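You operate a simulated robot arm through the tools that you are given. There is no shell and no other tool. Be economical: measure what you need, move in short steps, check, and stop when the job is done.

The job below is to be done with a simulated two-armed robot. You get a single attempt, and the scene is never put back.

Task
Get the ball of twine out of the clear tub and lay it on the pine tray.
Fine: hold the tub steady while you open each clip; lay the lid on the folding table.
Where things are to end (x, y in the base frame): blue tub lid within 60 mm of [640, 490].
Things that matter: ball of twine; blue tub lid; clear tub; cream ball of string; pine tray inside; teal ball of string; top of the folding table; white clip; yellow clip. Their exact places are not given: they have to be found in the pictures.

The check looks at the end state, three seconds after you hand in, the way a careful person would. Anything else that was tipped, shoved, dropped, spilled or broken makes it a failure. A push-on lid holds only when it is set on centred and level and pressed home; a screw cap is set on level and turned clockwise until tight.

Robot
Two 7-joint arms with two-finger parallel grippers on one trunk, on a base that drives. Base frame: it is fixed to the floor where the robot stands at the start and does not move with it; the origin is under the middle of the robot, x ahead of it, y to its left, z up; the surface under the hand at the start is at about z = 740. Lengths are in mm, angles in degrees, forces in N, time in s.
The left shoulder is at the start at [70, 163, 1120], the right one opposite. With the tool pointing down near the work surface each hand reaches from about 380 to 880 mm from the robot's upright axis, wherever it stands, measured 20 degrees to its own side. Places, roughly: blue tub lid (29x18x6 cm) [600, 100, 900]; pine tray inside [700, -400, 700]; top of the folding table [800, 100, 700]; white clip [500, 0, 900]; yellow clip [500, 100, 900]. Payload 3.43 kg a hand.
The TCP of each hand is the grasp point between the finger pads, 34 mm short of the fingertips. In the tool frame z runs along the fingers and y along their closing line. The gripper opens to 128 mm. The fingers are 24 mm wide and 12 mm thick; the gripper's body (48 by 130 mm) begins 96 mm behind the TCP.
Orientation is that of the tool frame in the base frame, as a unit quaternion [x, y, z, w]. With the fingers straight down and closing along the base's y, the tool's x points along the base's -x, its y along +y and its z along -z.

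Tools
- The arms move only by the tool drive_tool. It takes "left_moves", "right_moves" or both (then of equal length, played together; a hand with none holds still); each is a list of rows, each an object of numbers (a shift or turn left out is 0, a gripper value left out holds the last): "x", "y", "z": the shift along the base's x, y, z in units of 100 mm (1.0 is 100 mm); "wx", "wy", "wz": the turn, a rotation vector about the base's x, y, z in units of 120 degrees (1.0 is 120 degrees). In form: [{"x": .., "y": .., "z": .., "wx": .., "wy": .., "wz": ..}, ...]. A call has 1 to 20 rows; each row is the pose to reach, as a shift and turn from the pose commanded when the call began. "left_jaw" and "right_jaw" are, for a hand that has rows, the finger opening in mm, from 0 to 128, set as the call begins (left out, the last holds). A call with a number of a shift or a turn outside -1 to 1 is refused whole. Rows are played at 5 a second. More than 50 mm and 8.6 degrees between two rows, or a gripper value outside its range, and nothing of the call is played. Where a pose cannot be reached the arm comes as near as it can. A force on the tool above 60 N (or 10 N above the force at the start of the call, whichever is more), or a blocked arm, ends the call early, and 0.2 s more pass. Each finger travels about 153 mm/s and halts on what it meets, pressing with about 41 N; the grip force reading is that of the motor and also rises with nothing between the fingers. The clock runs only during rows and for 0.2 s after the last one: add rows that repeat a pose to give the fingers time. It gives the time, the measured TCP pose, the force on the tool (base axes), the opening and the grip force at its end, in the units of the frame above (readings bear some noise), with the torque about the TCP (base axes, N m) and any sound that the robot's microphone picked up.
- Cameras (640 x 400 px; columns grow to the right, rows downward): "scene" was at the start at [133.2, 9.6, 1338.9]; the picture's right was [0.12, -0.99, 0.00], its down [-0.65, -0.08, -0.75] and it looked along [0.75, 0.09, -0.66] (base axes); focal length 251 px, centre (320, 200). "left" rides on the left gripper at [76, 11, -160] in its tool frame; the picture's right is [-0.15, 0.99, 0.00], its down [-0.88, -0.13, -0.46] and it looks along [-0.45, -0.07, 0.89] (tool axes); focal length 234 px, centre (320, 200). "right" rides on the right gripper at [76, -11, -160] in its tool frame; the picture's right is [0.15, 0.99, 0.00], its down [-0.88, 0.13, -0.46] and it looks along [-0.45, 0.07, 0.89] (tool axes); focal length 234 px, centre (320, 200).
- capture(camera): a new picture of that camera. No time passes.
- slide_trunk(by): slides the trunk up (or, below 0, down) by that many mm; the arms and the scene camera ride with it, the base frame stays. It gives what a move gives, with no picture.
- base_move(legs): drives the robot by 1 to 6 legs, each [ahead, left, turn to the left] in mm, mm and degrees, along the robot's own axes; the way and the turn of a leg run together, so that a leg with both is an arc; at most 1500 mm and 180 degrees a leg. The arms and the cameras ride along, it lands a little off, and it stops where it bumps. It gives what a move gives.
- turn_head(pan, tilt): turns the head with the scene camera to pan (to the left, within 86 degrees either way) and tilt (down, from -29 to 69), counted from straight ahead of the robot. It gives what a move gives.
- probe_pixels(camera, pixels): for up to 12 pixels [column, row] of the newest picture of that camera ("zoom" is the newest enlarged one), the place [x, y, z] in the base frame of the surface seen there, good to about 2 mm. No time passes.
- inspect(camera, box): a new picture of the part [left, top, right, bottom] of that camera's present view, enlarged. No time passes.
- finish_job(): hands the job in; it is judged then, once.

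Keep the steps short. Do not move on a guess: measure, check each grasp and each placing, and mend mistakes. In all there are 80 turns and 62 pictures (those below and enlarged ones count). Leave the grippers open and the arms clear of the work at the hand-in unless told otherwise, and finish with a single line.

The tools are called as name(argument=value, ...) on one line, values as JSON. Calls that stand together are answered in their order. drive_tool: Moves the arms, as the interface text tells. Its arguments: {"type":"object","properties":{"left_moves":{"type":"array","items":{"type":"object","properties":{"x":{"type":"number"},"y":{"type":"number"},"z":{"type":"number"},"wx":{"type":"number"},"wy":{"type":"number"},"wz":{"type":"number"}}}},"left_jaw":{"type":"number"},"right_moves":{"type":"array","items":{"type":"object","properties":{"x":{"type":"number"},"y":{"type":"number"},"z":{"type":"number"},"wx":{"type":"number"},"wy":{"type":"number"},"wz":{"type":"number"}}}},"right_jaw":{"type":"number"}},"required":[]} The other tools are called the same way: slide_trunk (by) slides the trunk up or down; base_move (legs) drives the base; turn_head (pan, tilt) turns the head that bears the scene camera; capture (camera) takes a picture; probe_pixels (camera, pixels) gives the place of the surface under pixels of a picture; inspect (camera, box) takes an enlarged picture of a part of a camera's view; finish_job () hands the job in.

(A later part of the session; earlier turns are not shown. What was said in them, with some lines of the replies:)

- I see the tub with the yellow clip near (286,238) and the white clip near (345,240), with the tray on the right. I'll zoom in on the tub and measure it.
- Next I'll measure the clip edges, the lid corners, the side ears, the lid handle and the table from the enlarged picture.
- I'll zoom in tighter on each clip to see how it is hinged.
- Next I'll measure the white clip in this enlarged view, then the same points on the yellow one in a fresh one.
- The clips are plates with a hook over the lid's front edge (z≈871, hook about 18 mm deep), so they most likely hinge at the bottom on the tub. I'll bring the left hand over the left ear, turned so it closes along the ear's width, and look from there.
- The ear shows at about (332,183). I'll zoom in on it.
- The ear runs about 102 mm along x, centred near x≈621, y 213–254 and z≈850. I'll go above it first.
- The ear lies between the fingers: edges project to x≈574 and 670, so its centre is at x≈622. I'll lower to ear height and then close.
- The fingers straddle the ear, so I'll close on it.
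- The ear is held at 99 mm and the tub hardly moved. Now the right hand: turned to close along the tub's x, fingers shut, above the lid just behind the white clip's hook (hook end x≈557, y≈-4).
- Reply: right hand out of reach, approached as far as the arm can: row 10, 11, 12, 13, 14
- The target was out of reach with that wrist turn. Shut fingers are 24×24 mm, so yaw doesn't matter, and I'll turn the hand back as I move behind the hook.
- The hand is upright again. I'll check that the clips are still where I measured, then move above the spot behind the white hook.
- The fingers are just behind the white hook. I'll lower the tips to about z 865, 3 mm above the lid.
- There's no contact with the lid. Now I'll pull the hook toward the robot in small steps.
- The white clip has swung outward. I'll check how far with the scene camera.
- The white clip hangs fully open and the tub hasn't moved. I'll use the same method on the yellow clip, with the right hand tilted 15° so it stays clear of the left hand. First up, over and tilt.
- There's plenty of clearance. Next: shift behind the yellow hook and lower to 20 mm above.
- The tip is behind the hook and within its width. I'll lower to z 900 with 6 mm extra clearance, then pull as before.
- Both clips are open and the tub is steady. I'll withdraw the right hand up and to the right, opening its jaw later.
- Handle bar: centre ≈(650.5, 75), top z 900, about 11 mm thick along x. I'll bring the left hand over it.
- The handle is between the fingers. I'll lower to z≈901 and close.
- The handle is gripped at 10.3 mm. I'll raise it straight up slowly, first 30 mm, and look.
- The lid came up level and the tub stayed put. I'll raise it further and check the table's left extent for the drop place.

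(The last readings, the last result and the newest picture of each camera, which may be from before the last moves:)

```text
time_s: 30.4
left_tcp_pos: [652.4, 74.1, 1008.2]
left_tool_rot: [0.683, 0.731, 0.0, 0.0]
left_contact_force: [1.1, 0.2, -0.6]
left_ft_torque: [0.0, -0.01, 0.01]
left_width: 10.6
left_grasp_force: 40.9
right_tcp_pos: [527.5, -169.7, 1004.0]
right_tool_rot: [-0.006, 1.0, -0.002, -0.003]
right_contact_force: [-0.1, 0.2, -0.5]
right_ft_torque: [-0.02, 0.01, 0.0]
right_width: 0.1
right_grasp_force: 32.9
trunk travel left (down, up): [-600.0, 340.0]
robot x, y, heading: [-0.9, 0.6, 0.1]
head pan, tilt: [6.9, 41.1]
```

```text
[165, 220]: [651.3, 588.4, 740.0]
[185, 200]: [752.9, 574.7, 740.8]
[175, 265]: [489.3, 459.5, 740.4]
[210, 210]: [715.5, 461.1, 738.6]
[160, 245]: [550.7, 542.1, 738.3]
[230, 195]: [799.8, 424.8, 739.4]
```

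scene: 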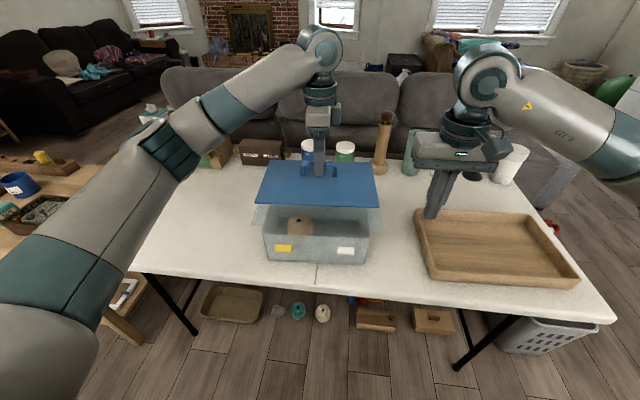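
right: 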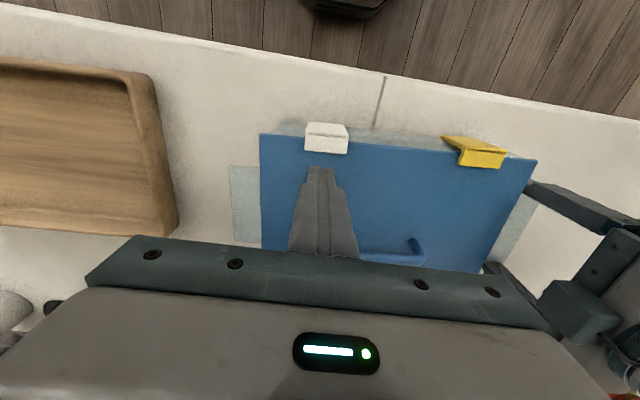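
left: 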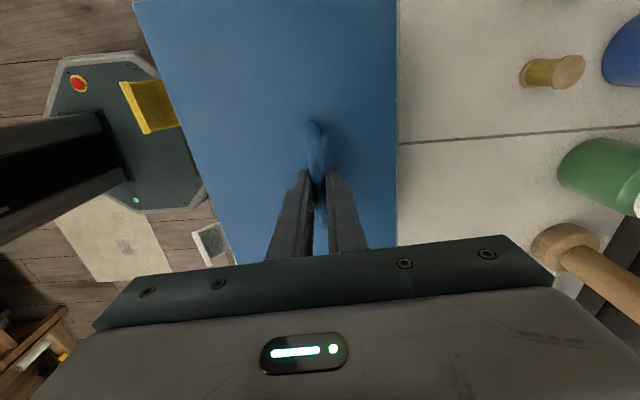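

The twine ball shows inside the tub at (300,225). I'll carry the lid left in 100 mm legs.

drive_tool(left_moves=[{"y": 0.33}, {"y": 0.66}, {"y": 1.0}])

drive_tool(left_moves=[{"y": 0.33}, {"y": 0.66}, {"y": 1.0}])

drive_tool(left_moves=[{"y": 0.33}, {"y": 0.66}, {"y": 1.0}])

drive_tool(left_moves=[{"y": 0.4, "x": 0.04}, {"y": 0.8, "x": 0.09}, {"y": 1.0, "x": 0.09, "z": -0.4}, {"y": 1.0, "x": 0.09, "z": -0.8}, {"y": 1.0, "x": 0.09, "z": -0.8}])

capture(camera="scene")

```text
time_s: 31.2
left_tcp_pos: [650.6, 172.8, 1010.3]
left_tool_rot: [0.683, 0.731, -0.002, 0.0]
left_contact_force: [-0.6, 0.9, -1.7]
left_ft_torque: [-0.03, 0.0, 0.0]
left_width: 10.6
left_grasp_force: 40.9
right_tcp_pos: [526.7, -168.9, 1004.7]
right_tool_rot: [-0.006, 1.0, -0.004, -0.001]
right_contact_force: [0.4, 0.1, 0.7]
right_ft_torque: [-0.03, 0.01, 0.0]
right_width: 0.0
right_grasp_force: 33.2
trunk travel left (down, up): [-600.0, 340.0]
robot x, y, heading: [2.3, -2.3, 0.3]
head pan, tilt: [6.9, 41.1]
```

```text
time_s: 32.0
left_tcp_pos: [649.2, 275.3, 1011.3]
left_tool_rot: [0.682, 0.731, -0.002, 0.0]
left_contact_force: [-0.1, -0.6, -0.7]
left_ft_torque: [0.03, -0.03, 0.01]
left_width: 10.5
left_grasp_force: 41.1
right_tcp_pos: [528.1, -169.1, 1002.8]
right_tool_rot: [-0.007, 1.0, -0.003, -0.002]
right_contact_force: [0.2, 0.2, 0.5]
right_ft_torque: [-0.03, 0.02, 0.0]
right_width: 0.0
right_grasp_force: 32.5
trunk travel left (down, up): [-600.0, 340.0]
robot x, y, heading: [-4.7, -0.6, 0.1]
head pan, tilt: [6.9, 41.1]
```

```text
time_s: 32.8
left_tcp_pos: [652.3, 375.0, 1010.4]
left_tool_rot: [0.682, 0.731, -0.001, 0.0]
left_contact_force: [-1.1, 0.2, -0.1]
left_ft_torque: [-0.04, -0.03, 0.0]
left_width: 10.4
left_grasp_force: 41.6
right_tcp_pos: [526.8, -170.2, 1003.5]
right_tool_rot: [-0.006, 1.0, -0.003, -0.001]
right_contact_force: [-0.6, -0.7, 0.2]
right_ft_torque: [0.0, -0.02, 0.03]
right_width: 0.0
right_grasp_force: 33.0
trunk travel left (down, up): [-600.0, 340.0]
robot x, y, heading: [3.1, 1.5, -0.1]
head pan, tilt: [6.9, 41.1]
```

```text
time_s: 34.0
left_tcp_pos: [660.3, 476.6, 932.3]
left_tool_rot: [0.683, 0.731, 0.001, 0.0]
left_contact_force: [0.0, 0.7, -0.6]
left_ft_torque: [0.01, -0.04, 0.04]
left_width: 10.5
left_grasp_force: 40.7
right_tcp_pos: [528.1, -169.8, 1002.9]
right_tool_rot: [-0.007, 1.0, -0.003, -0.001]
right_contact_force: [-0.1, -0.6, -0.8]
right_ft_torque: [-0.01, -0.04, 0.0]
right_width: 0.1
right_grasp_force: 33.2
trunk travel left (down, up): [-600.0, 340.0]
robot x, y, heading: [3.5, 1.1, 0.2]
head pan, tilt: [6.9, 41.1]
```

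```text
29 pictures are left
```

scene: 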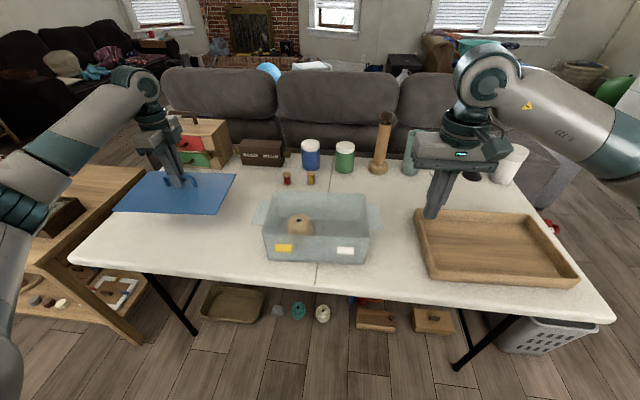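

The lid hangs level over its spot. I'll lower it to just above the table, then creep down until it touches.

drive_tool(left_moves=[{"y": 0.12, "z": -0.4}, {"y": 0.12, "z": -0.8}, {"y": 0.12, "z": -1.0}, {"y": 0.12, "z": -1.0}])

drive_tool(left_moves=[{"z": -0.05}, {"z": -0.1}, {"z": -0.15}, {"z": -0.2}, {"z": -0.25}, {"z": -0.25}])

inspect(camera="scene", box=[80, 150, 272, 270])

```text
time_s: 35.0
left_tcp_pos: [659.6, 488.3, 832.6]
left_tool_rot: [0.683, 0.73, -0.001, 0.0]
left_contact_force: [-0.1, 0.0, -1.0]
left_ft_torque: [-0.05, 0.01, -0.03]
left_width: 10.9
left_grasp_force: 40.8
right_tcp_pos: [527.8, -170.0, 1002.6]
right_tool_rot: [-0.006, 1.0, -0.002, -0.001]
right_contact_force: [-0.1, 0.0, -0.4]
right_ft_torque: [-0.01, -0.04, 0.01]
right_width: 0.0
right_grasp_force: 32.8
trunk travel left (down, up): [-600.0, 340.0]
robot x, y, heading: [-0.4, -2.9, -0.0]
head pan, tilt: [6.9, 41.1]
```

```text
time_s: 36.4
left_tcp_pos: [659.3, 487.2, 806.2]
left_tool_rot: [0.683, 0.731, -0.001, -0.001]
left_contact_force: [0.4, -0.3, -1.3]
left_ft_torque: [0.03, -0.01, 0.0]
left_width: 10.8
left_grasp_force: 40.7
right_tcp_pos: [528.3, -170.7, 1003.6]
right_tool_rot: [-0.006, 1.0, -0.002, -0.002]
right_contact_force: [-0.6, 0.8, -0.6]
right_ft_torque: [0.01, 0.0, 0.02]
right_width: 0.0
right_grasp_force: 33.6
trunk travel left (down, up): [-600.0, 340.0]
robot x, y, heading: [3.3, 2.7, -0.1]
head pan, tilt: [6.9, 41.1]
```

```text
3.33 times, centred on (176, 210) of scene
```

zoom: 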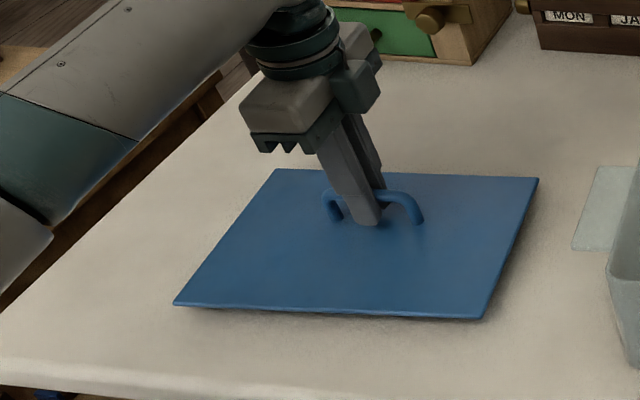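

There's no contact yet. I'll keep creeping down in 3 mm steps.

drive_tool(left_moves=[{"z": -0.03}, {"z": -0.06}, {"z": -0.09}, {"z": -0.12}, {"z": -0.12}])

inspect(camera="scene", box=[120, 190, 248, 270])

probe_pixels(camera="zoom", pixels=[[70, 180], [420, 220], [520, 50], [200, 40], [250, 150]])

```text
time_s: 37.6
left_tcp_pos: [659.9, 486.3, 795.0]
left_tool_rot: [0.682, 0.731, 0.0, 0.0]
left_contact_force: [-0.2, 0.6, -0.6]
left_ft_torque: [-0.02, -0.04, -0.02]
left_width: 10.3
left_grasp_force: 41.0
right_tcp_pos: [528.0, -170.0, 1003.1]
right_tool_rot: [-0.006, 1.0, -0.002, -0.002]
right_contact_force: [0.9, -0.2, -0.4]
right_ft_torque: [0.02, 0.01, 0.03]
right_width: 0.1
right_grasp_force: 33.5
trunk travel left (down, up): [-600.0, 340.0]
robot x, y, heading: [-0.4, -0.8, -0.1]
head pan, tilt: [6.9, 41.1]
```

```text
5.00 times, centred on (184, 230) of scene
```

zoom: 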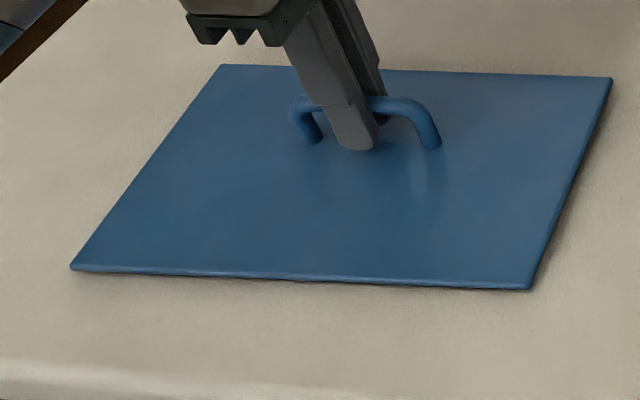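

```text
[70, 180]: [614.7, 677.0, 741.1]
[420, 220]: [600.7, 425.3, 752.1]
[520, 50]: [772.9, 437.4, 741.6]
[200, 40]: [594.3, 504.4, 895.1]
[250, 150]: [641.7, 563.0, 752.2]
```

The lid top is at 752, so a few millimetres remain. Continuing down in 2 mm steps.

drive_tool(left_moves=[{"z": -0.02}, {"z": -0.04}, {"z": -0.06}, {"z": -0.06}])

```text
time_s: 38.6
left_tcp_pos: [659.2, 486.1, 791.2]
left_tool_rot: [0.683, 0.73, 0.001, 0.002]
left_contact_force: [5.4, 2.7, 16.0]
left_ft_torque: [-0.13, -0.05, 0.0]
left_width: 10.5
left_grasp_force: 41.4
right_tcp_pos: [526.5, -170.7, 1003.3]
right_tool_rot: [-0.005, 1.0, -0.003, -0.002]
right_contact_force: [-0.2, 0.2, -0.7]
right_ft_torque: [-0.01, 0.02, -0.01]
right_width: 0.0
right_grasp_force: 32.8
trunk travel left (down, up): [-600.0, 340.0]
robot x, y, heading: [0.1, -1.9, -0.0]
head pan, tilt: [6.9, 41.1]
```

Contact: 16 N upward. I'll release to 60 mm, lift clear and check.

drive_tool(left_moves=[{"z": 0.02}, {"z": 0.02}, {"z": 0.02}, {"z": 0.4}, {"z": 0.8}, {"z": 1.0}], left_jaw=60)

drive_tool(left_moves=[{"z": 0.5}, {"z": 1.0}, {"z": 1.0}])

capture(camera="scene")

inspect(camera="scene", box=[240, 180, 400, 280])

probe_pixels(camera="zoom", pixels=[[240, 140], [240, 155], [200, 175], [280, 175], [240, 185], [240, 200], [100, 155], [520, 160], [140, 70], [500, 75]])

probe_pixels(camera="scene", pixels=[[136, 243], [226, 246], [165, 204], [242, 206]])

```text
time_s: 40.0
left_tcp_pos: [655.4, 490.8, 888.3]
left_tool_rot: [0.683, 0.731, 0.0, -0.001]
left_contact_force: [0.6, 0.4, 0.1]
left_ft_torque: [-0.01, -0.01, 0.03]
left_width: 60.3
left_grasp_force: 0.1
right_tcp_pos: [528.0, -170.2, 1003.6]
right_tool_rot: [-0.006, 1.0, -0.003, -0.002]
right_contact_force: [0.2, 0.1, 0.4]
right_ft_torque: [0.01, 0.01, 0.03]
right_width: 0.0
right_grasp_force: 32.7
trunk travel left (down, up): [-600.0, 340.0]
robot x, y, heading: [-0.2, -1.7, -0.4]
head pan, tilt: [6.9, 41.1]
```

```text
time_s: 40.8
left_tcp_pos: [656.1, 490.1, 988.2]
left_tool_rot: [0.683, 0.73, -0.001, 0.0]
left_contact_force: [-0.2, -1.2, 0.2]
left_ft_torque: [-0.02, 0.0, 0.01]
left_width: 59.8
left_grasp_force: 0.1
right_tcp_pos: [528.1, -169.4, 1003.9]
right_tool_rot: [-0.006, 1.0, -0.004, -0.003]
right_contact_force: [0.1, -0.2, 0.0]
right_ft_torque: [-0.01, 0.0, -0.04]
right_width: 0.2
right_grasp_force: 33.5
trunk travel left (down, up): [-600.0, 340.0]
robot x, y, heading: [-1.3, 0.8, 0.2]
head pan, tilt: [6.9, 41.1]
```

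```text
26 pictures are left
```

scene: 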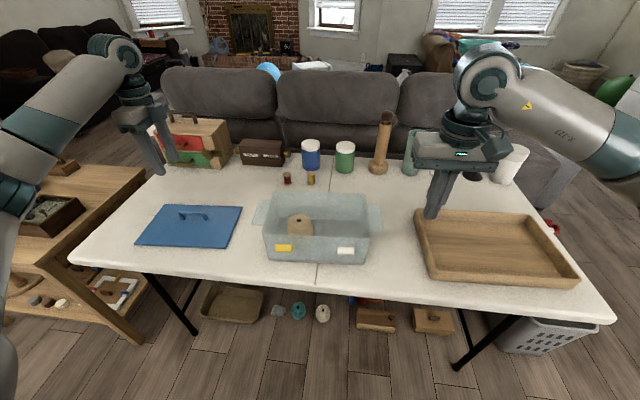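

```text
4.00 times, centred on (320, 230) of scene
```

zoom: 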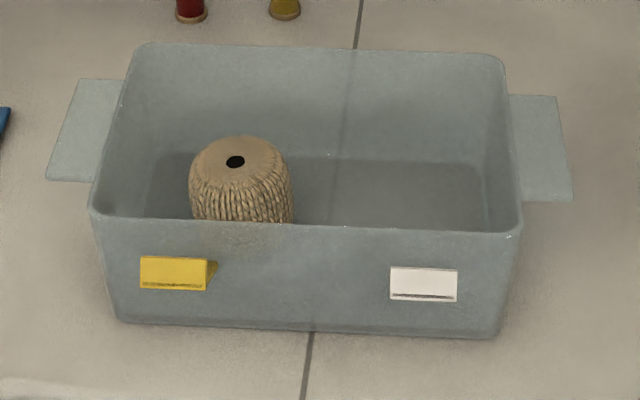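

```text
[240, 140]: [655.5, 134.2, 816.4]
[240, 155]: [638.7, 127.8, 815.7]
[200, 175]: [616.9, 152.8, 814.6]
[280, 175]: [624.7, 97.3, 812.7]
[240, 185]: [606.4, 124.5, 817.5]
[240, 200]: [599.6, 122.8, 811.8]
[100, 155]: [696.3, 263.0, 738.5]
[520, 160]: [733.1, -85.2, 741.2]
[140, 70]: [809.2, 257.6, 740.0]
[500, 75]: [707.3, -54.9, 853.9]
```

```text
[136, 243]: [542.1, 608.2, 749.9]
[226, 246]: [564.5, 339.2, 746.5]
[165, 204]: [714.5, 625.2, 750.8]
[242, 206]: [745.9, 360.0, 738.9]
```

The lid lies flat, centred near (638,481). The twine ball is centred at about (632,126), top z≈816, about 68 mm across. I'll bring the right hand over it, jaw at 84 mm.

drive_tool(right_moves=[{"x": 0.34, "y": 0.33}, {"x": 0.68, "y": 0.66}, {"x": 1.0, "y": 1.0}], right_jaw=84)

drive_tool(right_moves=[{"x": 0.02, "y": 0.33}, {"x": 0.04, "y": 0.66}, {"x": 0.04, "y": 1.0}])

drive_tool(right_moves=[{"y": 0.33}, {"y": 0.66}, {"y": 0.965}, {"y": 0.965, "z": -0.3}, {"y": 0.965, "z": -0.6}, {"y": 0.965, "z": -0.6}])

capture(camera="right")

capture(camera="scene")

```text
time_s: 41.6
left_tcp_pos: [656.7, 489.9, 988.2]
left_tool_rot: [0.683, 0.731, -0.002, 0.0]
left_contact_force: [0.0, -0.2, 0.2]
left_ft_torque: [-0.01, -0.02, 0.02]
left_width: 60.1
left_grasp_force: 0.0
right_tcp_pos: [627.5, -66.0, 999.8]
right_tool_rot: [-0.006, 1.0, -0.003, -0.002]
right_contact_force: [0.7, 0.4, 0.1]
right_ft_torque: [-0.01, 0.01, 0.01]
right_width: 84.0
right_grasp_force: 0.1
trunk travel left (down, up): [-600.0, 340.0]
robot x, y, heading: [1.9, 0.5, -0.0]
head pan, tilt: [6.9, 41.1]
```

```text
time_s: 42.4
left_tcp_pos: [655.7, 489.2, 988.7]
left_tool_rot: [0.683, 0.73, -0.001, 0.0]
left_contact_force: [-0.2, 1.4, -0.2]
left_ft_torque: [-0.01, -0.03, 0.02]
left_width: 60.0
left_grasp_force: 0.1
right_tcp_pos: [632.2, 31.8, 998.9]
right_tool_rot: [-0.006, 1.0, -0.005, -0.002]
right_contact_force: [-0.4, -0.4, -0.1]
right_ft_torque: [-0.02, -0.01, 0.0]
right_width: 84.1
right_grasp_force: 0.1
trunk travel left (down, up): [-600.0, 340.0]
robot x, y, heading: [1.3, -2.2, 0.0]
head pan, tilt: [6.9, 41.1]
```

```text
time_s: 43.8
left_tcp_pos: [656.3, 489.4, 990.2]
left_tool_rot: [0.683, 0.73, 0.0, 0.0]
left_contact_force: [-0.3, 0.3, 0.5]
left_ft_torque: [0.02, -0.04, 0.06]
left_width: 60.1
left_grasp_force: 0.1
right_tcp_pos: [627.7, 126.5, 939.7]
right_tool_rot: [-0.007, 1.0, -0.002, -0.002]
right_contact_force: [0.0, 0.5, 0.1]
right_ft_torque: [-0.03, 0.0, 0.02]
right_width: 84.0
right_grasp_force: 0.1
trunk travel left (down, up): [-600.0, 340.0]
robot x, y, heading: [-0.8, -2.6, -0.0]
head pan, tilt: [6.9, 41.1]
```

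```text
24 pictures are left
```

right: 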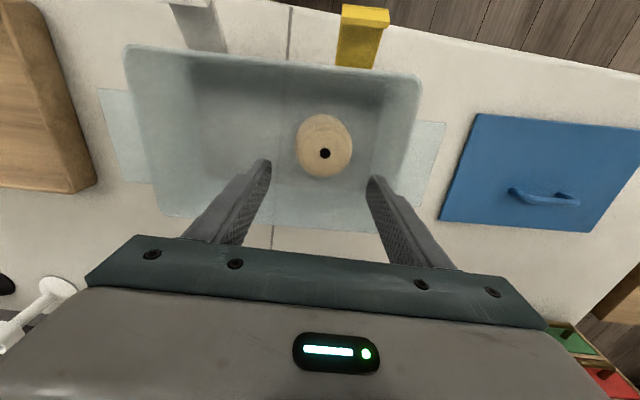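

```text
23 pictures are left
```

scene: 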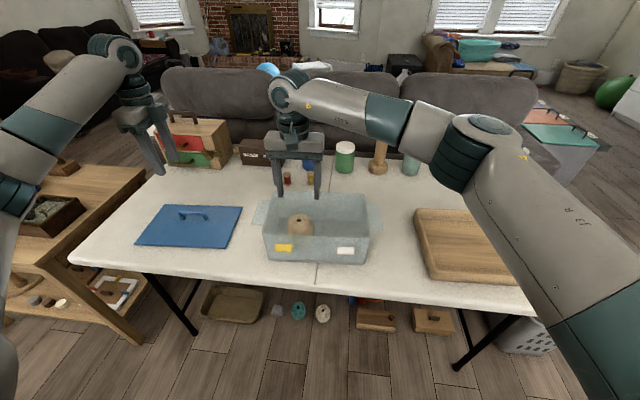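

Both fingers straddle the ball from above. I'll measure the ball in the right camera's view.

probe_pixels(camera="right", pixels=[[325, 147], [299, 147], [349, 147], [325, 118], [325, 172], [325, 160], [375, 150], [405, 100], [270, 120]])

inspect(camera="right", box=[230, 80, 454, 220])

```text
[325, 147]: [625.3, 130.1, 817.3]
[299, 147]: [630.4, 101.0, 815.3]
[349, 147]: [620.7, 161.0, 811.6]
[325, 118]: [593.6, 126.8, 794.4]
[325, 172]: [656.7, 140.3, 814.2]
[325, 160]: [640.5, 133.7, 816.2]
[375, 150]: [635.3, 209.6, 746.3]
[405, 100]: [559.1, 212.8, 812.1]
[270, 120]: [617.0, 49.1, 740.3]
```

```text
2.86 times, centred on (342, 150) of right
```

zoom: 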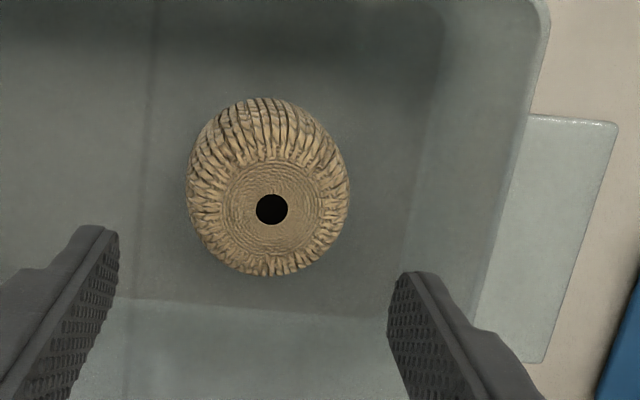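

The ball is centred at (632,131). I'll adjust +3.5 mm in y and lower in two stages, watching force.

drive_tool(right_moves=[{"x": 0.02, "y": 0.035, "z": -0.3}, {"x": 0.02, "y": 0.035, "z": -0.6}, {"x": 0.02, "y": 0.035, "z": -0.8}, {"x": 0.02, "y": 0.035, "z": -0.8}], right_jaw=82)

capture(camera="right")

```text
time_s: 44.8
left_tcp_pos: [656.2, 488.7, 988.9]
left_tool_rot: [0.682, 0.731, -0.001, -0.001]
left_contact_force: [-0.7, -0.1, 0.8]
left_ft_torque: [-0.01, 0.03, -0.02]
left_width: 59.8
left_grasp_force: 0.0
right_tcp_pos: [630.0, 128.5, 860.4]
right_tool_rot: [-0.006, 1.0, -0.003, -0.001]
right_contact_force: [0.3, 0.2, 0.4]
right_ft_torque: [-0.01, -0.02, -0.01]
right_width: 82.1
right_grasp_force: 0.0
trunk travel left (down, up): [-600.0, 340.0]
robot x, y, heading: [-0.8, -1.3, 0.1]
head pan, tilt: [6.9, 41.1]
```

```text
21 pictures are left
```

right: 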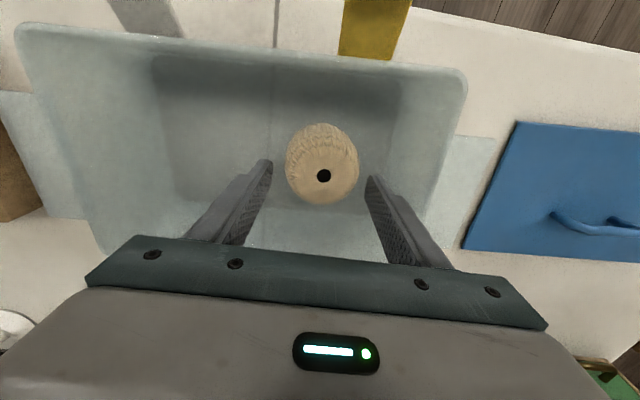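

The ball is centred between the fingers. Lowering to z 792, then closing.

drive_tool(right_moves=[{"y": 0.01, "z": -0.2}, {"y": 0.01, "z": -0.4}, {"y": 0.01, "z": -0.6}, {"y": 0.01, "z": -0.68}, {"y": 0.01, "z": -0.68}])

drive_tool(right_moves=[{}, {}, {}], right_jaw=58)

capture(camera="right")

```text
time_s: 46.0
left_tcp_pos: [655.4, 488.0, 989.3]
left_tool_rot: [0.683, 0.73, -0.001, 0.0]
left_contact_force: [-0.1, 0.5, -0.9]
left_ft_torque: [0.03, 0.03, -0.02]
left_width: 60.0
left_grasp_force: 0.1
right_tcp_pos: [630.7, 129.1, 792.8]
right_tool_rot: [-0.006, 1.0, -0.003, -0.002]
right_contact_force: [-0.4, -0.4, -0.5]
right_ft_torque: [0.01, -0.03, -0.01]
right_width: 81.9
right_grasp_force: 0.0
trunk travel left (down, up): [-600.0, 340.0]
robot x, y, heading: [0.4, -1.7, -0.2]
head pan, tilt: [6.9, 41.1]
```

```text
time_s: 46.8
left_tcp_pos: [656.1, 489.6, 989.4]
left_tool_rot: [0.683, 0.731, -0.001, -0.001]
left_contact_force: [-1.2, 0.7, 0.2]
left_ft_torque: [-0.03, 0.02, -0.01]
left_width: 59.9
left_grasp_force: 0.1
right_tcp_pos: [631.1, 130.0, 791.5]
right_tool_rot: [-0.006, 1.0, -0.003, -0.003]
right_contact_force: [-0.5, 0.2, -0.2]
right_ft_torque: [0.04, -0.01, -0.02]
right_width: 71.3
right_grasp_force: 41.6
trunk travel left (down, up): [-600.0, 340.0]
robot x, y, heading: [0.4, 3.0, -0.0]
head pan, tilt: [6.9, 41.1]
```

```text
20 pictures are left
```

right: 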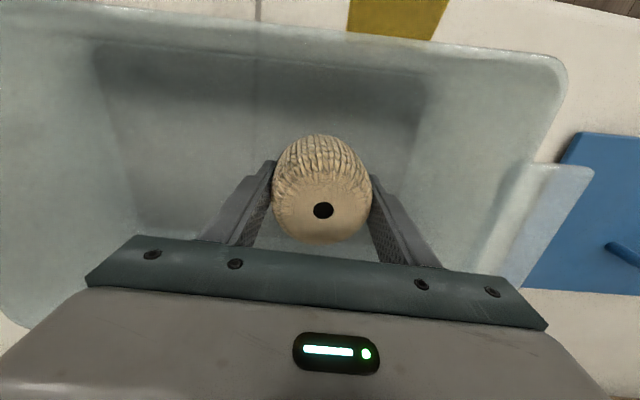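

The ball is gripped at 71 mm. I'll lift it straight up, well clear of the rim (861).

drive_tool(right_moves=[{"z": 0.15}, {"z": 0.35}, {"z": 0.6}, {"z": 0.85}, {"z": 1.0}, {"z": 1.0}])

drive_tool(right_moves=[{"z": 0.4}, {"z": 0.8}, {"z": 0.8}])

capture(camera="scene")

```text
time_s: 48.2
left_tcp_pos: [656.8, 489.1, 989.2]
left_tool_rot: [0.682, 0.731, 0.0, 0.0]
left_contact_force: [-0.1, 0.6, 0.1]
left_ft_torque: [0.01, 0.0, 0.0]
left_width: 60.1
left_grasp_force: 0.1
right_tcp_pos: [632.3, 129.8, 893.8]
right_tool_rot: [-0.006, 1.0, -0.004, -0.002]
right_contact_force: [1.3, -0.3, -0.9]
right_ft_torque: [0.0, -0.03, 0.02]
right_width: 71.2
right_grasp_force: 41.1
trunk travel left (down, up): [-600.0, 340.0]
robot x, y, heading: [-2.1, 1.0, -0.2]
head pan, tilt: [6.9, 41.1]
```

```text
time_s: 49.0
left_tcp_pos: [656.7, 489.9, 988.6]
left_tool_rot: [0.682, 0.731, -0.001, -0.001]
left_contact_force: [0.2, -0.7, -0.2]
left_ft_torque: [-0.01, 0.03, -0.01]
left_width: 60.1
left_grasp_force: 0.0
right_tcp_pos: [632.5, 133.0, 970.8]
right_tool_rot: [-0.006, 1.0, -0.002, -0.002]
right_contact_force: [-0.1, 0.1, -1.2]
right_ft_torque: [0.0, 0.02, 0.02]
right_width: 71.3
right_grasp_force: 40.9
trunk travel left (down, up): [-600.0, 340.0]
robot x, y, heading: [-3.7, 5.1, 0.1]
head pan, tilt: [6.9, 41.1]
```

```text
19 pictures are left
```

scene: 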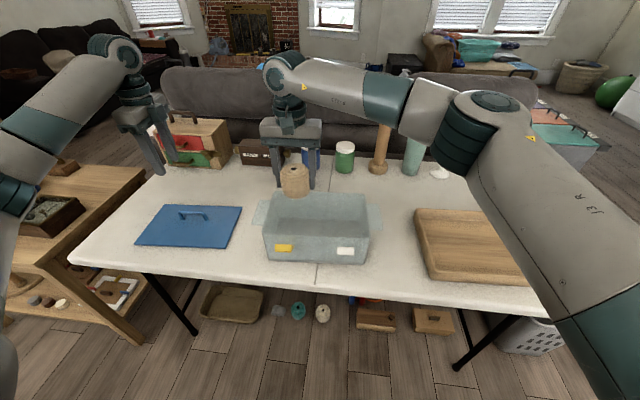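

The ball is held. I'll carry it right toward the tray's middle at (645,-390).

drive_tool(right_moves=[{"y": -0.33}, {"y": -0.66}, {"y": -1.0}])

drive_tool(right_moves=[{"y": -0.33}, {"y": -0.66}, {"y": -1.0}])

drive_tool(right_moves=[{"y": -0.33}, {"y": -0.66}, {"y": -1.0}])

drive_tool(right_moves=[{"y": -0.33}, {"y": -0.66}, {"y": -1.0}])

drive_tool(right_moves=[{"x": 0.05, "y": -0.33}, {"x": 0.1, "y": -0.66}, {"x": 0.13, "y": -1.0}, {"x": 0.13, "y": -1.0}])

capture(camera="right")

capture(camera="scene")

```text
time_s: 49.8
left_tcp_pos: [655.8, 488.6, 990.8]
left_tool_rot: [0.684, 0.73, -0.001, -0.001]
left_contact_force: [-0.8, 0.4, 0.1]
left_ft_torque: [0.04, 0.02, 0.02]
left_width: 59.9
left_grasp_force: 0.0
right_tcp_pos: [630.0, 28.3, 972.8]
right_tool_rot: [-0.006, 1.0, -0.002, -0.001]
right_contact_force: [-0.3, 0.5, -0.8]
right_ft_torque: [0.02, 0.04, 0.0]
right_width: 71.5
right_grasp_force: 40.4
trunk travel left (down, up): [-600.0, 340.0]
robot x, y, heading: [-1.9, 1.1, 0.1]
head pan, tilt: [6.9, 41.1]
```

```text
time_s: 50.6
left_tcp_pos: [657.5, 488.9, 990.9]
left_tool_rot: [0.683, 0.73, -0.001, 0.0]
left_contact_force: [1.4, -0.2, 0.5]
left_ft_torque: [0.03, 0.0, -0.04]
left_width: 60.1
left_grasp_force: 0.1
right_tcp_pos: [631.6, -71.4, 972.1]
right_tool_rot: [-0.006, 1.0, -0.003, -0.003]
right_contact_force: [-0.3, 1.0, -0.6]
right_ft_torque: [0.04, -0.02, 0.02]
right_width: 71.4
right_grasp_force: 41.1
trunk travel left (down, up): [-600.0, 340.0]
robot x, y, heading: [-1.4, 3.1, -0.1]
head pan, tilt: [6.9, 41.1]
```

```text
time_s: 51.4
left_tcp_pos: [655.8, 487.4, 988.1]
left_tool_rot: [0.683, 0.731, -0.001, -0.001]
left_contact_force: [1.2, -0.7, 0.6]
left_ft_torque: [0.02, 0.04, 0.0]
left_width: 60.0
left_grasp_force: 0.1
right_tcp_pos: [630.6, -172.0, 971.5]
right_tool_rot: [-0.006, 1.0, -0.003, -0.001]
right_contact_force: [-0.4, 0.1, -1.8]
right_ft_torque: [0.03, -0.02, 0.03]
right_width: 71.3
right_grasp_force: 41.3
trunk travel left (down, up): [-600.0, 340.0]
robot x, y, heading: [1.9, -0.0, 0.0]
head pan, tilt: [6.9, 41.1]
```

```text
time_s: 52.2
left_tcp_pos: [656.5, 488.5, 989.5]
left_tool_rot: [0.682, 0.731, -0.001, 0.0]
left_contact_force: [0.4, 0.1, -0.7]
left_ft_torque: [0.01, 0.0, 0.0]
left_width: 60.1
left_grasp_force: 0.1
right_tcp_pos: [629.8, -268.8, 974.1]
right_tool_rot: [-0.007, 1.0, -0.002, -0.002]
right_contact_force: [-0.9, -0.3, -1.4]
right_ft_torque: [0.04, -0.03, 0.0]
right_width: 71.6
right_grasp_force: 41.0
trunk travel left (down, up): [-600.0, 340.0]
robot x, y, heading: [1.4, -0.2, 0.1]
head pan, tilt: [6.9, 41.1]
```

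```text
time_s: 53.2
left_tcp_pos: [657.0, 489.5, 988.5]
left_tool_rot: [0.683, 0.73, -0.001, 0.0]
left_contact_force: [0.6, 0.8, -0.1]
left_ft_torque: [0.01, 0.01, -0.02]
left_width: 59.9
left_grasp_force: 0.1
right_tcp_pos: [643.7, -367.4, 973.7]
right_tool_rot: [-0.006, 1.0, -0.003, -0.003]
right_contact_force: [0.3, 0.0, -0.7]
right_ft_torque: [-0.01, -0.02, -0.02]
right_width: 71.5
right_grasp_force: 41.2
trunk travel left (down, up): [-600.0, 340.0]
robot x, y, heading: [2.1, 0.1, 0.0]
head pan, tilt: [6.9, 41.1]
```

```text
18 pictures are left
```

right: 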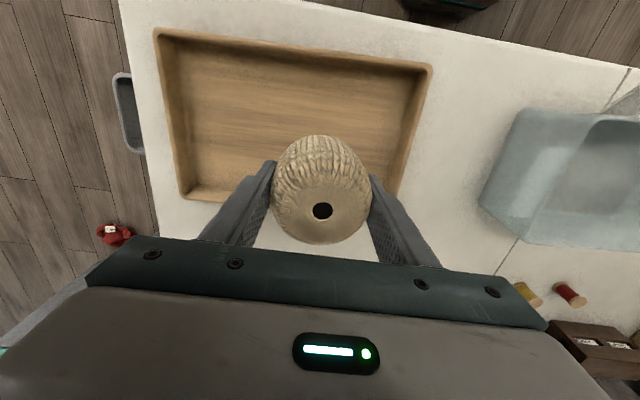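

```text
17 pictures are left
```

scene: 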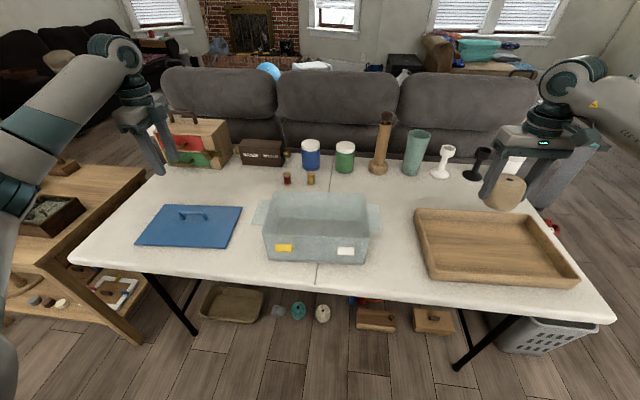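

I'll measure the tray floor's extent to confirm the landing spot.

probe_pixels(camera="scene", pixels=[[435, 265], [550, 270], [430, 225], [510, 225], [490, 245], [470, 240]])

drive_tool(right_moves=[{"y": -0.25, "z": -0.1}, {"y": -0.25, "z": -0.5}, {"y": -0.25, "z": -0.9}, {"y": -0.25, "z": -1.0}])

capture(camera="scene")

```text
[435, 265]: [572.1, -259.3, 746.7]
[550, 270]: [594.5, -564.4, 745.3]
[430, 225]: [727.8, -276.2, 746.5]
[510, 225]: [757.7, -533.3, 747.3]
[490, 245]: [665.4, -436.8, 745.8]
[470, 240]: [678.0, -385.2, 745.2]
```

```text
time_s: 54.2
left_tcp_pos: [657.5, 488.0, 988.6]
left_tool_rot: [0.682, 0.731, -0.001, -0.001]
left_contact_force: [-0.7, -0.7, -0.2]
left_ft_torque: [-0.01, -0.01, 0.0]
left_width: 60.3
left_grasp_force: 0.1
right_tcp_pos: [643.7, -391.5, 873.1]
right_tool_rot: [-0.006, 1.0, -0.003, -0.002]
right_contact_force: [0.3, -0.1, -1.4]
right_ft_torque: [-0.02, -0.02, -0.01]
right_width: 71.2
right_grasp_force: 40.7
trunk travel left (down, up): [-600.0, 340.0]
robot x, y, heading: [2.4, 0.4, 0.1]
head pan, tilt: [6.9, 41.1]
```

```text
16 pictures are left
```

scene: 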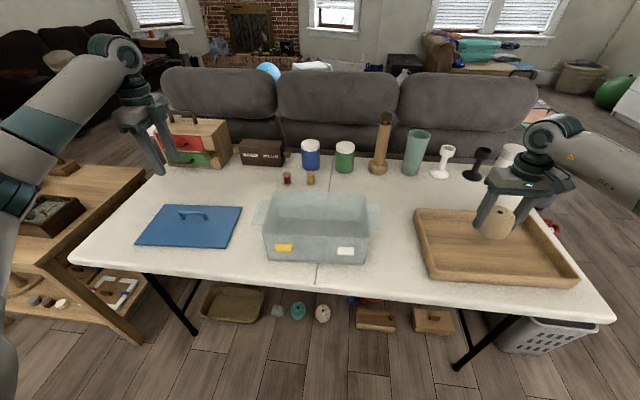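

The ball is over the tray floor (z≈746). I'll lower to about 803, then creep down until it touches.

drive_tool(right_moves=[{"z": -0.35}, {"z": -0.7}, {"z": -0.7}])

drive_tool(right_moves=[{"z": -0.03}, {"z": -0.06}, {"z": -0.09}, {"z": -0.09}])

inspect(camera="scene", box=[440, 180, 568, 260])

```text
time_s: 55.0
left_tcp_pos: [656.8, 489.9, 989.3]
left_tool_rot: [0.683, 0.731, 0.0, 0.0]
left_contact_force: [-0.2, 0.5, 0.2]
left_ft_torque: [-0.03, -0.01, -0.02]
left_width: 60.0
left_grasp_force: 0.0
right_tcp_pos: [644.7, -394.0, 800.9]
right_tool_rot: [-0.006, 1.0, -0.003, -0.002]
right_contact_force: [0.3, 0.3, -0.9]
right_ft_torque: [0.0, -0.02, -0.03]
right_width: 71.2
right_grasp_force: 41.4
trunk travel left (down, up): [-600.0, 340.0]
robot x, y, heading: [-2.2, -3.5, -0.1]
head pan, tilt: [6.9, 41.1]
```

```text
time_s: 56.0
left_tcp_pos: [656.6, 489.1, 989.3]
left_tool_rot: [0.683, 0.73, 0.0, 0.0]
left_contact_force: [0.3, -0.7, -0.4]
left_ft_torque: [0.04, -0.02, 0.01]
left_width: 60.1
left_grasp_force: 0.1
right_tcp_pos: [644.2, -393.4, 792.6]
right_tool_rot: [-0.006, 1.0, -0.002, -0.001]
right_contact_force: [0.5, 0.5, 0.0]
right_ft_torque: [-0.03, -0.03, 0.01]
right_width: 71.4
right_grasp_force: 41.9
trunk travel left (down, up): [-600.0, 340.0]
robot x, y, heading: [-0.4, -2.6, 0.1]
head pan, tilt: [6.9, 41.1]
```

```text
5.00 times, centred on (504, 220) of scene
```

zoom: 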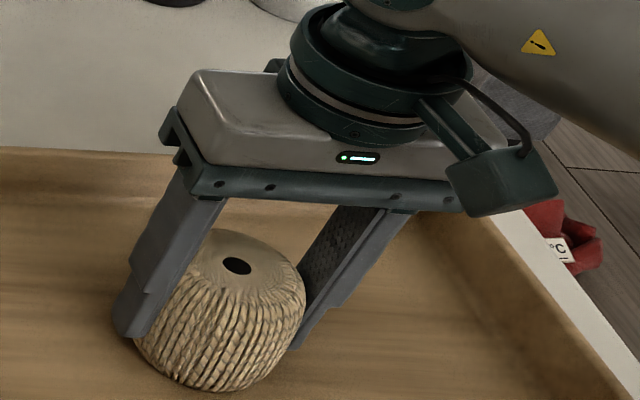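

It reads 0 N where it was about -1 N before, so contact is close. Two more small steps.

drive_tool(right_moves=[{"z": -0.02}, {"z": -0.03}, {"z": -0.03}])

```text
time_s: 56.8
left_tcp_pos: [655.1, 490.2, 989.8]
left_tool_rot: [0.682, 0.731, -0.001, 0.001]
left_contact_force: [0.1, 0.0, -0.4]
left_ft_torque: [0.02, 0.02, 0.0]
left_width: 59.9
left_grasp_force: 0.1
right_tcp_pos: [644.2, -393.6, 792.5]
right_tool_rot: [-0.005, 1.0, -0.004, 0.0]
right_contact_force: [0.0, -4.8, 16.2]
right_ft_torque: [-0.24, 0.04, -0.02]
right_width: 71.4
right_grasp_force: 40.9
trunk travel left (down, up): [-600.0, 340.0]
robot x, y, heading: [0.7, -0.3, 0.0]
head pan, tilt: [6.9, 41.1]
```

The ball is touching the tray at 16 N. I'll open gently to 90 mm and rise straight up.

drive_tool(right_moves=[{"z": 0.02}, {"z": 0.02}, {"z": 0.02}], right_jaw=90)

drive_tool(right_moves=[{"z": 0.3}, {"z": 0.6}, {"z": 1.0}, {"z": 1.0}])

drive_tool(right_moves=[{"z": 0.5}, {"z": 1.0}, {"z": 1.0}])

drive_tool(left_moves=[{"z": 0.3}, {"z": 0.6}, {"z": 0.6}], left_jaw=128)

capture(camera="scene")

inspect(camera="scene", box=[400, 190, 592, 310])

probe_pixels(camera="scene", pixels=[[137, 243], [225, 246], [165, 206], [240, 208], [188, 226]])

```text
time_s: 57.6
left_tcp_pos: [656.9, 488.1, 989.2]
left_tool_rot: [0.682, 0.731, -0.001, -0.001]
left_contact_force: [0.5, 0.3, 0.2]
left_ft_torque: [-0.01, 0.0, 0.0]
left_width: 60.1
left_grasp_force: 0.1
right_tcp_pos: [645.4, -393.7, 790.7]
right_tool_rot: [-0.006, 1.0, -0.003, -0.003]
right_contact_force: [-1.1, -0.7, -0.1]
right_ft_torque: [0.01, 0.0, 0.0]
right_width: 90.0
right_grasp_force: 0.1
trunk travel left (down, up): [-600.0, 340.0]
robot x, y, heading: [-1.4, -0.3, -0.3]
head pan, tilt: [6.9, 41.1]
```

```text
time_s: 58.6
left_tcp_pos: [656.5, 488.9, 988.4]
left_tool_rot: [0.682, 0.731, 0.0, -0.001]
left_contact_force: [0.2, -1.5, 0.5]
left_ft_torque: [0.02, -0.02, -0.06]
left_width: 60.0
left_grasp_force: 0.1
right_tcp_pos: [646.2, -392.7, 892.8]
right_tool_rot: [-0.006, 1.0, -0.002, -0.003]
right_contact_force: [-0.1, 0.1, 0.1]
right_ft_torque: [0.04, -0.03, 0.03]
right_width: 90.0
right_grasp_force: 0.1
trunk travel left (down, up): [-600.0, 340.0]
robot x, y, heading: [1.8, 1.3, 0.3]
head pan, tilt: [6.9, 41.1]
```

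```text
time_s: 59.4
left_tcp_pos: [656.3, 488.4, 988.8]
left_tool_rot: [0.682, 0.731, -0.001, -0.001]
left_contact_force: [-0.1, 0.0, 0.1]
left_ft_torque: [-0.03, 0.0, -0.01]
left_width: 59.9
left_grasp_force: 0.0
right_tcp_pos: [647.8, -393.4, 992.4]
right_tool_rot: [-0.007, 1.0, -0.002, -0.003]
right_contact_force: [0.3, 0.1, 0.3]
right_ft_torque: [0.01, 0.0, -0.02]
right_width: 90.4
right_grasp_force: 0.0
trunk travel left (down, up): [-600.0, 340.0]
robot x, y, heading: [0.9, -1.6, 0.1]
head pan, tilt: [6.9, 41.1]
```

```text
time_s: 60.2
left_tcp_pos: [658.6, 489.7, 1048.3]
left_tool_rot: [0.682, 0.731, -0.001, 0.0]
left_contact_force: [0.3, 0.1, 0.0]
left_ft_torque: [-0.02, 0.02, 0.01]
left_width: 128.1
left_grasp_force: 0.1
right_tcp_pos: [647.6, -392.8, 992.1]
right_tool_rot: [-0.006, 1.0, -0.003, -0.002]
right_contact_force: [0.1, -0.1, -0.2]
right_ft_torque: [-0.03, 0.04, 0.0]
right_width: 89.9
right_grasp_force: 0.0
trunk travel left (down, up): [-600.0, 340.0]
robot x, y, heading: [-1.8, -0.0, -0.2]
head pan, tilt: [6.9, 41.1]
```

```text
14 pictures are left
```

scene: 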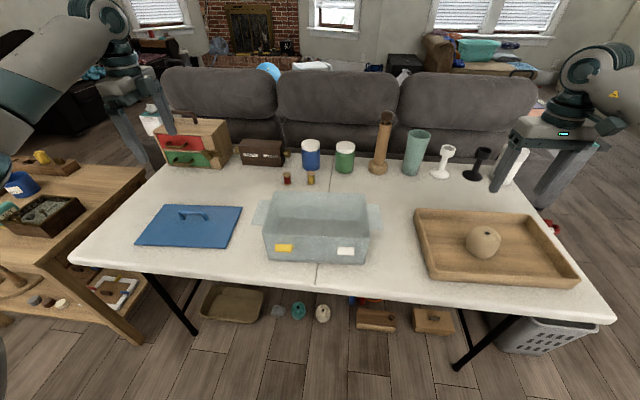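

```text
3.33 times, centred on (496, 250) of scene
```

zoom: 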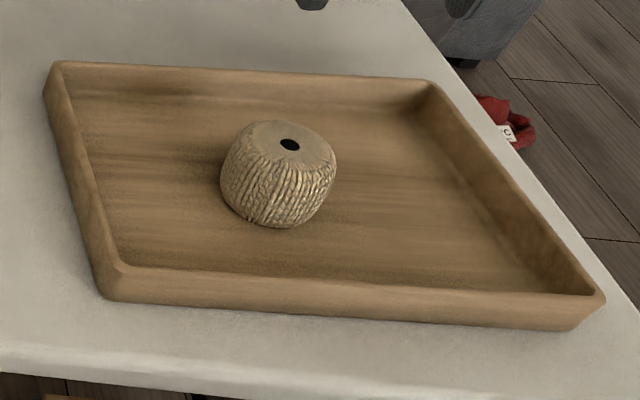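

```text
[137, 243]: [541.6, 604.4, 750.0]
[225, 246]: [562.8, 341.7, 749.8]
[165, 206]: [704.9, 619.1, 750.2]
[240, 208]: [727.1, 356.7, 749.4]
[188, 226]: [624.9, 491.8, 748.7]
```

The twine ball sits at rest in the tray. The lid lies flat, centred near (634,481), about 11 mm off target. The tub has not shifted, both clips are open, and both hands are open and clear, so I'm handing in.

finish_job()

```text
The job is handed in.
```

The ball of twine is on the pine tray, and the lid lies flat on the folding table about 11 mm from [640, 490]; I held the tub steady while opening both clips.
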